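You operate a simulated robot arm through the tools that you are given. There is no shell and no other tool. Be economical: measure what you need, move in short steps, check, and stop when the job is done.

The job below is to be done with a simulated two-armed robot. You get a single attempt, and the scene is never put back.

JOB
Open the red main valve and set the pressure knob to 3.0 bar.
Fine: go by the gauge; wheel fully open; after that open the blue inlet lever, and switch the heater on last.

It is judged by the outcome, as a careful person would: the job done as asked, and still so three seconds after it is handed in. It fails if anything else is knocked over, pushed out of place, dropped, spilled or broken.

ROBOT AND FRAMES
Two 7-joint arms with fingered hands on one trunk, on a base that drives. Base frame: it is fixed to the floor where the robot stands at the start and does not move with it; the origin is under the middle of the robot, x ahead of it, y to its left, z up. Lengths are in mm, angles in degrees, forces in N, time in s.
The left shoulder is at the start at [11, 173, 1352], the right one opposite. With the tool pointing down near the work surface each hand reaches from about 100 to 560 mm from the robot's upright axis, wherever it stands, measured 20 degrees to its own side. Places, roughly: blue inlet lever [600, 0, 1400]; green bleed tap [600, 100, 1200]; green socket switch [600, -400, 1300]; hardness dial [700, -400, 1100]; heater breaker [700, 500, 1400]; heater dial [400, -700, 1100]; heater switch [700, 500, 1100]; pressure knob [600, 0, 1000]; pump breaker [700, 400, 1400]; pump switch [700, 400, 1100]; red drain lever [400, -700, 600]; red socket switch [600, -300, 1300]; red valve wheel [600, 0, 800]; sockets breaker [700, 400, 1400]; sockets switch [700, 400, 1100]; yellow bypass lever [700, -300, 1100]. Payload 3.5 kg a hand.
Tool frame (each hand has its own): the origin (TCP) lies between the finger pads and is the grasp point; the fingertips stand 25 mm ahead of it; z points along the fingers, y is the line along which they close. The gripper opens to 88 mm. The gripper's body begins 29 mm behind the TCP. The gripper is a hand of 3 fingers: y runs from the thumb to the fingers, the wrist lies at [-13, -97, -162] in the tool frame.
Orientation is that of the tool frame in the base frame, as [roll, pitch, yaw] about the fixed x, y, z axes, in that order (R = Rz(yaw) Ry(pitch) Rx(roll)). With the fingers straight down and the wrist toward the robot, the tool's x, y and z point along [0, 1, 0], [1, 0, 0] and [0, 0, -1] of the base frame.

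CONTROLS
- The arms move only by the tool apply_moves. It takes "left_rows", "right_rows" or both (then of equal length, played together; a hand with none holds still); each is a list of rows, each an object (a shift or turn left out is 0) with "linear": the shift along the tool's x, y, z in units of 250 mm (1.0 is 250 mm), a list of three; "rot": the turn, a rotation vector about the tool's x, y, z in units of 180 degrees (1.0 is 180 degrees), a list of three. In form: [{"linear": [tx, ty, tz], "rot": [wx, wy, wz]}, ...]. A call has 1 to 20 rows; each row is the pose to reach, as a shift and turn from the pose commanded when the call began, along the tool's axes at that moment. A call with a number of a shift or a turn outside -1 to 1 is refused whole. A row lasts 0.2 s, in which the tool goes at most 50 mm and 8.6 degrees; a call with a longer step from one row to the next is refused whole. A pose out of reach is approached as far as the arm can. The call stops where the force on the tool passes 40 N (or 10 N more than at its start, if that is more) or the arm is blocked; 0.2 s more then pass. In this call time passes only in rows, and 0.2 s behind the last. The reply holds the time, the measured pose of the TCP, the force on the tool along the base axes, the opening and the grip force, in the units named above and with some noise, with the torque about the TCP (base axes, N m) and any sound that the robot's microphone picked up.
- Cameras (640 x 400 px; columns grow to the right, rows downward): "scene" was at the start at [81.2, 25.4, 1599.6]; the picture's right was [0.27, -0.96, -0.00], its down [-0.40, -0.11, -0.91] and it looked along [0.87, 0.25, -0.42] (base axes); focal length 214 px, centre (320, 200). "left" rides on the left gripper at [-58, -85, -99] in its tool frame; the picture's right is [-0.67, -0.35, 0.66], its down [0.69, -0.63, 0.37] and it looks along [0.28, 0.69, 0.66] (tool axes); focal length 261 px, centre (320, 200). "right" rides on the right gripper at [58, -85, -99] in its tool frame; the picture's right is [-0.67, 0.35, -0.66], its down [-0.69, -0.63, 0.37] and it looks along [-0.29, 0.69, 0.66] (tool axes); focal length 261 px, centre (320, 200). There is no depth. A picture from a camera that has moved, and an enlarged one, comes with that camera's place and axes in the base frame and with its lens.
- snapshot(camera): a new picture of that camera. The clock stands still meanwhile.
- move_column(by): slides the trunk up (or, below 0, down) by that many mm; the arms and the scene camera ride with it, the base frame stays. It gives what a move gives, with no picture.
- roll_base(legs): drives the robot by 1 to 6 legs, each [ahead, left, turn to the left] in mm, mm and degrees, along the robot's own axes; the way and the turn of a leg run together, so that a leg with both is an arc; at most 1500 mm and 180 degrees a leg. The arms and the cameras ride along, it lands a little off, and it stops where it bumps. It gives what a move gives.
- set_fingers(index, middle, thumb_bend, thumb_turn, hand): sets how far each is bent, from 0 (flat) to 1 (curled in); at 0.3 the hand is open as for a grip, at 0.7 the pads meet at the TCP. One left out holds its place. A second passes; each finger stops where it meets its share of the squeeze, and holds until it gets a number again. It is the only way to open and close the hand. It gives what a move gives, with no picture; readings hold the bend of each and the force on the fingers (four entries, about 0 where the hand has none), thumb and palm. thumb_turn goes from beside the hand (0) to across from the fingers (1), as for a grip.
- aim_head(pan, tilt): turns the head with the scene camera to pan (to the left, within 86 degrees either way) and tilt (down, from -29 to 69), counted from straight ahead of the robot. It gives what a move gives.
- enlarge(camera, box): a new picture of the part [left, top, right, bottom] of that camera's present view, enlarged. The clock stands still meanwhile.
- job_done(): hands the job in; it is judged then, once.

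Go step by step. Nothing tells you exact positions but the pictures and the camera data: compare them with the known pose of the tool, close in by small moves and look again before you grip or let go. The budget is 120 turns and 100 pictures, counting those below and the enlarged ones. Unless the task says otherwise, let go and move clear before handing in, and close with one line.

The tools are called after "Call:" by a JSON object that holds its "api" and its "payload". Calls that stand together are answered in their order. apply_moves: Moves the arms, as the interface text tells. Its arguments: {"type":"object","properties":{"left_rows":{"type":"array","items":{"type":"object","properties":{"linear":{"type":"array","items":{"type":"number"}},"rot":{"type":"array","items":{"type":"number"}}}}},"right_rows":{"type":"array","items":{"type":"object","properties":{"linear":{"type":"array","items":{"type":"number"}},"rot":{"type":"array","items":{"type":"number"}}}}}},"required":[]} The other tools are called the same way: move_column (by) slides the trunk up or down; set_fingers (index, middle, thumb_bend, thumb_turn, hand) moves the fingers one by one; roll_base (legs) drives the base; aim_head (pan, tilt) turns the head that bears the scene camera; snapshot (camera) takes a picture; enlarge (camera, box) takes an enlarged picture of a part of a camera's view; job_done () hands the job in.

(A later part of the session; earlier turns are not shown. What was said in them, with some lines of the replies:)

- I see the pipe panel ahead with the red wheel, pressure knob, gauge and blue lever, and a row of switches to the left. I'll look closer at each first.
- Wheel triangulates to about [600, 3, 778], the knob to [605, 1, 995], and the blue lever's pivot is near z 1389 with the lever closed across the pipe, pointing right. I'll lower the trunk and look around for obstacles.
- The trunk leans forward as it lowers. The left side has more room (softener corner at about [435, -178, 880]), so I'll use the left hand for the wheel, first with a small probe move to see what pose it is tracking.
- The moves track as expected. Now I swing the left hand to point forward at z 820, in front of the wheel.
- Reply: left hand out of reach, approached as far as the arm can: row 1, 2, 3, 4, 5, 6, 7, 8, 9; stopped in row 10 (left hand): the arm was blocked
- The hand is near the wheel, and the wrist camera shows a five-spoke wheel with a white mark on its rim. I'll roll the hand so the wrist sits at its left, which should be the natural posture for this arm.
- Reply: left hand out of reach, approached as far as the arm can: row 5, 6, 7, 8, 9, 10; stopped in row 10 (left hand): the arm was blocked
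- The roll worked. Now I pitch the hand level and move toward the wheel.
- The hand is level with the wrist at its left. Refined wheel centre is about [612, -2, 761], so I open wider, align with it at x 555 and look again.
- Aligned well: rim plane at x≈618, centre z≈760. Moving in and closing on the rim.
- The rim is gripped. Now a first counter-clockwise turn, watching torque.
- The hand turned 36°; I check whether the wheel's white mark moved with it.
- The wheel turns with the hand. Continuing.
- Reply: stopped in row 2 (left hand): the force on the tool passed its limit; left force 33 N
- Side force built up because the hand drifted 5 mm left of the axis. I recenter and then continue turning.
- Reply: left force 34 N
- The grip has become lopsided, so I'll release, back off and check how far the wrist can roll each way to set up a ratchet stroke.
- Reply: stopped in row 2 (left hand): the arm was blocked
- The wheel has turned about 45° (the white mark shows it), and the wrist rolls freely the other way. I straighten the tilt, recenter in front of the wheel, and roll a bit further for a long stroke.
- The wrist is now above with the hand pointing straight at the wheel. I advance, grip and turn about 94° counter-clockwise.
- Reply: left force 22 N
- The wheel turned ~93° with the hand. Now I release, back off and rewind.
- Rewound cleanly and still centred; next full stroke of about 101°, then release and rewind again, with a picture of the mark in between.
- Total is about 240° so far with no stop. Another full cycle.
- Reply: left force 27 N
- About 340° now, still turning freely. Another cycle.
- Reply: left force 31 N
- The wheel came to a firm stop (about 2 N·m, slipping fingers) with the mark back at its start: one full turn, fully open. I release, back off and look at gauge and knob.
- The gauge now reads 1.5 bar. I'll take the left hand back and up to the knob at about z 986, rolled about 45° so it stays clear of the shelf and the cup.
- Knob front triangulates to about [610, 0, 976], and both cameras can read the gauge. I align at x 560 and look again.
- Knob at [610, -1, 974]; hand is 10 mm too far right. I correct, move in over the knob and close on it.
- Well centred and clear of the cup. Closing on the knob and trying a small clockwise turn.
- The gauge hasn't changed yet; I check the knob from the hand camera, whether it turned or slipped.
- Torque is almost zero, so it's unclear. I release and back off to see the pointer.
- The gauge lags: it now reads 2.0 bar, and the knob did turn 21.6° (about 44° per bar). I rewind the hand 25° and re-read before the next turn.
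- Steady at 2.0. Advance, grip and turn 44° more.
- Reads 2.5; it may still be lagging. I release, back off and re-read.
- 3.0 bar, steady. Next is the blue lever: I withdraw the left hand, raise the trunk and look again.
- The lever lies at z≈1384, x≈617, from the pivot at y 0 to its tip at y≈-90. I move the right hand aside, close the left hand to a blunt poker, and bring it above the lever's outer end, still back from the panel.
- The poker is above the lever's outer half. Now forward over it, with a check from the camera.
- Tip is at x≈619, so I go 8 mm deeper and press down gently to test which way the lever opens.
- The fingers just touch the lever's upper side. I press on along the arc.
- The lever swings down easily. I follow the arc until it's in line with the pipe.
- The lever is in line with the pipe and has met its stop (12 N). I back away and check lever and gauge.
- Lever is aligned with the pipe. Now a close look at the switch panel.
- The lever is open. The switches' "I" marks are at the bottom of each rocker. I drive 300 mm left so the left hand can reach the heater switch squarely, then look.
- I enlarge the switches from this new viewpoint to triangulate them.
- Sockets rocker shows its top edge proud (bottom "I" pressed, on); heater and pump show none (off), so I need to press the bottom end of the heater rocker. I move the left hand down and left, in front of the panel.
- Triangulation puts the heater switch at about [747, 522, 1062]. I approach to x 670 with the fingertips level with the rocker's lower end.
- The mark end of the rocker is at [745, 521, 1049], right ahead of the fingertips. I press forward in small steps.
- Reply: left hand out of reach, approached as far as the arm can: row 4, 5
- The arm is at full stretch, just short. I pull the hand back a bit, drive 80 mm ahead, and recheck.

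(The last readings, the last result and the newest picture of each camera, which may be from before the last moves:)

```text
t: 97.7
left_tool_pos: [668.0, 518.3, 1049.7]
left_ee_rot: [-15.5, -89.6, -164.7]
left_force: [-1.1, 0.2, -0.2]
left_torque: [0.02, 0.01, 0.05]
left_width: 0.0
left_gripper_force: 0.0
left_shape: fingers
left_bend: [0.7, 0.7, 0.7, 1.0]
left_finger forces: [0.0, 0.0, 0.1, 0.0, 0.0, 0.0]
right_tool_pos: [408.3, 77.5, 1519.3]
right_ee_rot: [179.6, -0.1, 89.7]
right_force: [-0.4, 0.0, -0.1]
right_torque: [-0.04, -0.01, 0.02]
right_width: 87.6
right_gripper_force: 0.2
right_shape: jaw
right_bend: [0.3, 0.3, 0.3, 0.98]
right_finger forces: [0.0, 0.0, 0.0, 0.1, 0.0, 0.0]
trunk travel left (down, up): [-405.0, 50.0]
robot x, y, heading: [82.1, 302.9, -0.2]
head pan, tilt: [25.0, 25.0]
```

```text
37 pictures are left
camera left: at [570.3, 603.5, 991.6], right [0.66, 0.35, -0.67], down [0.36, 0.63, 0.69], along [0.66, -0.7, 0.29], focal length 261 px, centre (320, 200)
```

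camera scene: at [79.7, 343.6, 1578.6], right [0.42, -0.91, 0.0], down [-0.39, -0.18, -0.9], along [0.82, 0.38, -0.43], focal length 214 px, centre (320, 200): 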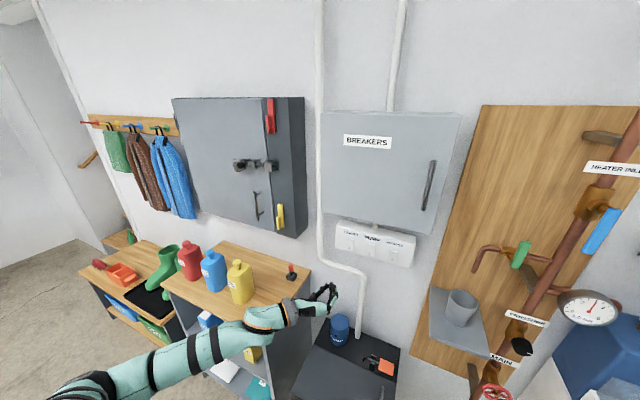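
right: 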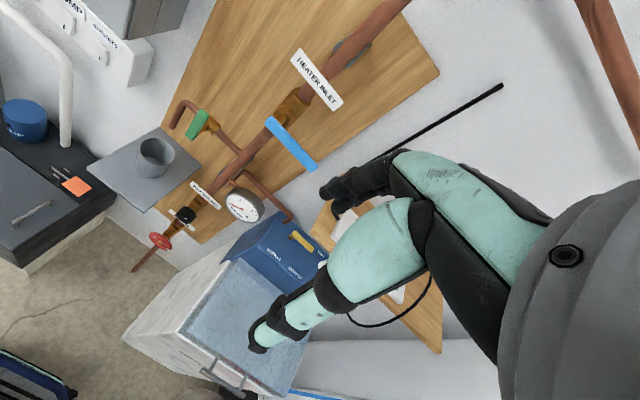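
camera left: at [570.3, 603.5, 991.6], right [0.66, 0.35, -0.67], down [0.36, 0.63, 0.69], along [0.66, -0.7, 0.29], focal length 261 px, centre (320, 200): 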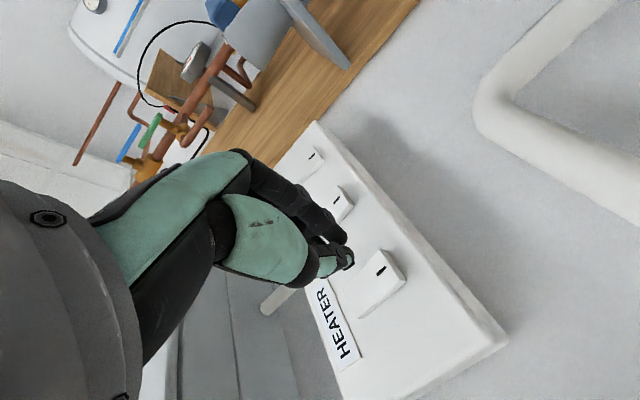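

Positioned again; pressing forward in small steps at z≈1042.

Call:
{"api": "apply_moves", "payload": {"left_rows": [{"linear": [-0.024, -0.012, 0.06]}, {"linear": [-0.024, -0.012, 0.12]}, {"linear": [-0.024, -0.012, 0.15]}, {"linear": [-0.024, -0.012, 0.175]}, {"linear": [-0.024, -0.012, 0.195]}, {"linear": [-0.024, -0.012, 0.215]}]}}

Call:
{"api": "enlarge", "payload": {"camera": "left", "box": [260, 120, 460, 380]}}

Call:
{"api": "enlarge", "payload": {"camera": "scene", "box": [300, 200, 420, 300]}}

```text
t: 99.1
left_tool_pos: [717.3, 522.7, 1037.6]
left_ee_rot: [-126.0, -89.8, -54.4]
left_force: [-33.6, 2.7, -0.3]
left_torque: [-0.04, -0.17, 0.23]
left_width: 0.2
left_gripper_force: 16.6
left_shape: fingers
left_bend: [0.7, 0.71, 0.71, 1.0]
left_finger forces: [0.0, 7.7, 0.0, 0.0, 25.5, 0.0]
right_tool_pos: [409.8, 78.7, 1518.7]
right_ee_rot: [179.7, -0.1, 89.8]
right_force: [0.0, 0.8, 0.2]
right_torque: [0.01, -0.03, 0.0]
right_width: 87.7
right_gripper_force: 0.1
right_shape: jaw
right_bend: [0.3, 0.3, 0.3, 0.98]
right_finger forces: [0.0, 0.0, 0.0, 0.0, 0.0, 0.1]
trunk travel left (down, up): [-405.0, 50.0]
robot x, y, heading: [81.6, 299.4, -0.2]
head pan, tilt: [25.0, 25.0]
stopped in row 6 (left hand): the force on the tool passed its limit (the readings are from after the stop); the commanded pose is now the measured one
```

```text
1.54 times, centred on (360, 250) of left
camera zoom: at [619.6, 608.1, 980.5], right [0.66, 0.35, -0.67], down [0.37, 0.63, 0.69], along [0.66, -0.7, 0.28], focal length 401 px, centre (258, 123)
```

zoom: 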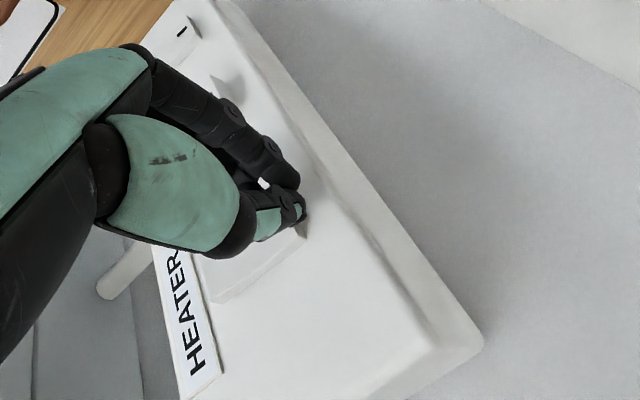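

```text
4.00 times, centred on (360, 250) of scene
camera zoom: at [152.7, 343.1, 1578.9], right [0.42, -0.91, 0.0], down [-0.39, -0.18, -0.9], along [0.82, 0.38, -0.43], focal length 858 px, centre (160, 0)
```

zoom: 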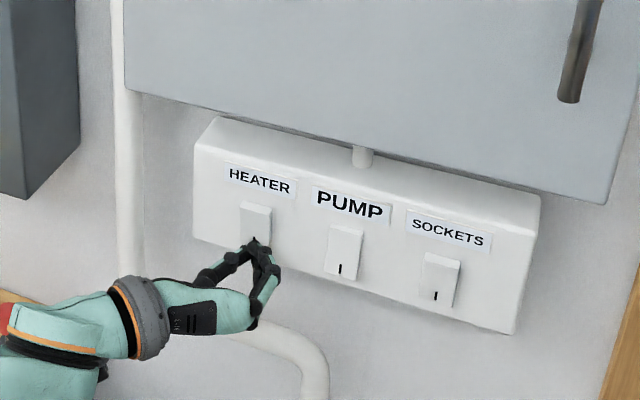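

The press met 34+ N. I back off and compare the heater rocker with the others.

Call:
{"api": "apply_moves", "payload": {"left_rows": [{"linear": [0, 0, -0.12]}, {"linear": [0, 0, -0.28]}, {"linear": [0, 0, -0.44]}]}}

Call:
{"api": "enlarge", "payload": {"camera": "scene", "box": [330, 220, 420, 285]}}

Call:
{"api": "snapshot", "payload": {"camera": "left"}}

```text
t: 99.9
left_tool_pos: [609.4, 521.3, 1037.1]
left_ee_rot: [-161.2, -89.8, -19.2]
left_force: [0.0, -0.3, -0.8]
left_torque: [0.0, 0.0, 0.0]
left_width: 0.2
left_gripper_force: 0.1
left_shape: fingers
left_bend: [0.7, 0.7, 0.7, 1.0]
left_finger forces: [0.0, 0.0, 0.0, 0.1, 0.1, 0.2]
right_tool_pos: [414.4, 78.3, 1517.9]
right_ee_rot: [179.9, 0.0, 89.7]
right_force: [-0.5, 0.0, -0.1]
right_torque: [0.03, -0.03, 0.01]
right_width: 87.4
right_gripper_force: 0.0
right_shape: jaw
right_bend: [0.3, 0.3, 0.3, 0.98]
right_finger forces: [0.0, 0.0, 0.0, 0.0, 0.0, 0.1]
trunk travel left (down, up): [-405.0, 50.0]
robot x, y, heading: [82.3, 307.1, -0.3]
head pan, tilt: [25.0, 25.0]
```

```text
6.15 times, centred on (375, 252) of scene
camera zoom: at [156.8, 342.8, 1578.7], right [0.42, -0.91, 0.0], down [-0.39, -0.18, -0.9], along [0.82, 0.38, -0.43], focal length 1320 px, centre (-18, -123)
```

zoom: 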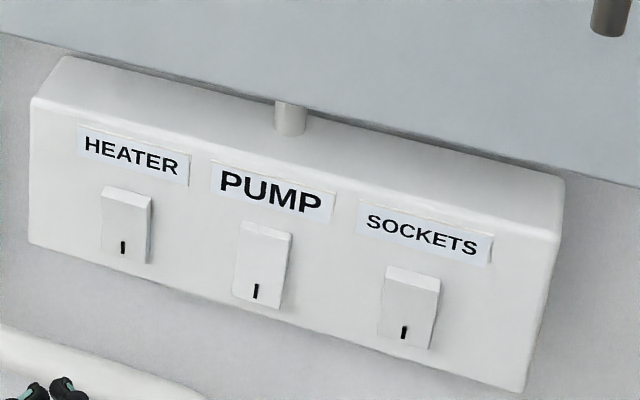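

```text
33 pictures are left
camera left: at [511.2, 607.3, 980.2], right [0.66, 0.35, -0.67], down [0.37, 0.63, 0.69], along [0.66, -0.7, 0.28], focal length 261 px, centre (320, 200)
```

left: 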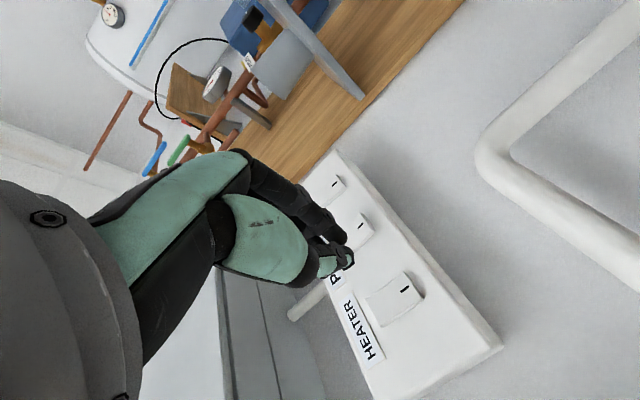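

The heater rocker now matches the sockets rocker (on), and the pump is untouched. I pull the arm clear and check the water heater and gauge for a final state.

Call:
{"api": "apply_moves", "payload": {"left_rows": [{"linear": [0, 0, -0.15]}, {"linear": [0, 0, -0.3]}, {"linear": [0, 0, -0.45]}]}}

Call:
{"api": "aim_head", "payload": {"pan": -40, "tilt": 25}}

Call:
{"api": "snapshot", "payload": {"camera": "scene"}}

```text
t: 100.7
left_tool_pos: [500.4, 522.7, 1038.1]
left_ee_rot: [-132.9, -89.7, -47.3]
left_force: [-1.1, -0.3, 0.9]
left_torque: [-0.01, 0.01, 0.04]
left_width: 0.0
left_gripper_force: 0.0
left_shape: fingers
left_bend: [0.7, 0.7, 0.7, 1.0]
left_finger forces: [0.1, 0.0, 0.0, 0.0, 0.1, 0.0]
right_tool_pos: [416.2, 77.6, 1517.8]
right_ee_rot: [180.0, 0.0, 89.8]
right_force: [0.5, 0.4, 0.1]
right_torque: [-0.01, 0.01, 0.0]
right_width: 87.5
right_gripper_force: 0.0
right_shape: jaw
right_bend: [0.3, 0.3, 0.3, 0.98]
right_finger forces: [0.0, 0.1, 0.0, 0.1, 0.1, 0.0]
trunk travel left (down, up): [-405.0, 50.0]
robot x, y, heading: [85.0, 302.1, -0.3]
head pan, tilt: [25.0, 25.0]
```

```text
t: 102.0
left_tool_pos: [501.2, 522.0, 1037.9]
left_ee_rot: [-158.7, -89.7, -21.7]
left_force: [0.0, -0.8, 0.4]
left_torque: [-0.02, -0.02, -0.02]
left_width: 0.1
left_gripper_force: 0.0
left_shape: fingers
left_bend: [0.7, 0.7, 0.7, 1.0]
left_finger forces: [0.0, 0.0, 0.0, 0.1, 0.0, 0.0]
right_tool_pos: [416.8, 79.2, 1516.9]
right_ee_rot: [-179.9, 0.0, 89.7]
right_force: [-0.5, 0.4, 0.0]
right_torque: [-0.04, -0.02, -0.01]
right_width: 87.5
right_gripper_force: 0.1
right_shape: jaw
right_bend: [0.3, 0.3, 0.3, 0.98]
right_finger forces: [0.0, 0.0, 0.0, 0.0, 0.1, 0.0]
trunk travel left (down, up): [-405.0, 50.0]
robot x, y, heading: [79.2, 303.7, -0.2]
head pan, tilt: [-40.0, 25.0]
```

```text
32 pictures are left
camera scene: at [145.9, 244.4, 1578.7], right [-0.65, -0.76, 0.0], down [-0.33, 0.27, -0.9], along [0.69, -0.59, -0.43], focal length 214 px, centre (320, 200)
```

scene: 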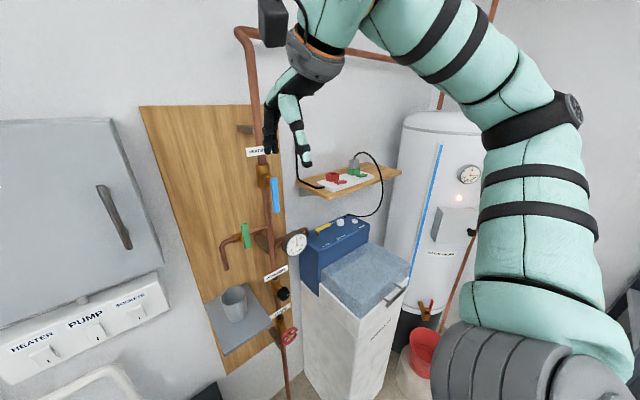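

Call:
{"api": "enlarge", "payload": {"camera": "scene", "box": [230, 160, 330, 350]}}

Call:
{"api": "enlarge", "payload": {"camera": "scene", "box": [400, 150, 490, 270]}}

```text
2.11 times, centred on (280, 255) of scene
camera zoom: at [145.9, 244.4, 1578.7], right [-0.65, -0.76, 0.0], down [-0.33, 0.27, -0.9], along [0.69, -0.59, -0.43], focal length 452 px, centre (404, 84)
```

zoom: 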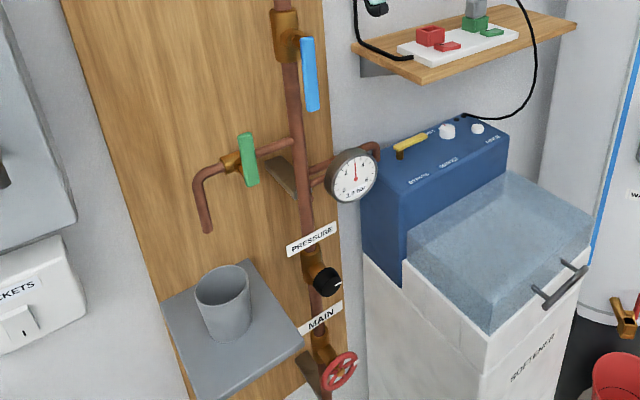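

```text
3.33 times, centred on (445, 210) of scene
camera zoom: at [145.9, 244.4, 1578.7], right [-0.65, -0.76, 0.0], down [-0.33, 0.27, -0.9], along [0.69, -0.59, -0.43], focal length 715 px, centre (-97, 167)
```

zoom: 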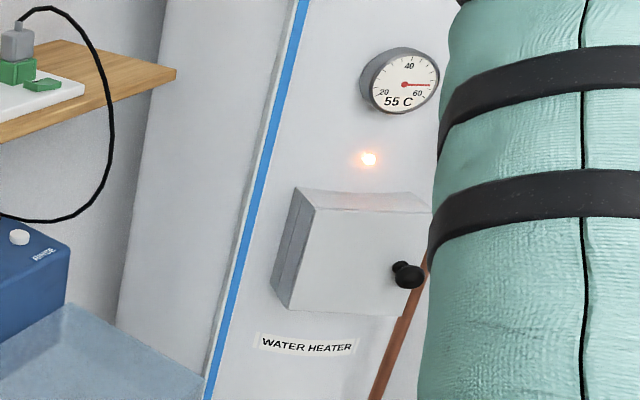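

The heater's lamp is lit. One last close reading of the gauge.

Call:
{"api": "enlarge", "payload": {"camera": "scene", "box": [280, 225, 315, 260]}}

```text
11.43 times, centred on (298, 242) of scene
camera zoom: at [145.9, 244.4, 1578.7], right [-0.65, -0.76, 0.0], down [-0.33, 0.27, -0.9], along [0.69, -0.59, -0.43], focal length 2451 px, centre (577, -286)
```

zoom: 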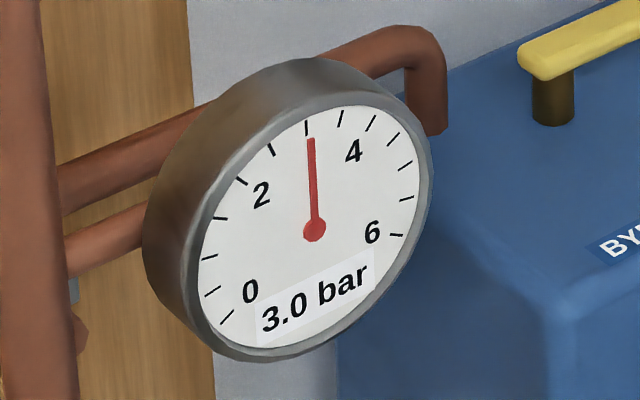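

The gauge holds at 3.0 bar, the wheel and blue lever are open, the heater lamp is lit, and both hands are clear. I'm handing in.

Call:
{"api": "job_done", "payload": {}}

```text
The job is handed in.
```

The job is done and handed in: the red main valve is fully open, the gauge reads a steady 3.0 bar, the blue inlet lever was opened next, and the heater was switched on last, with its lamp lit.
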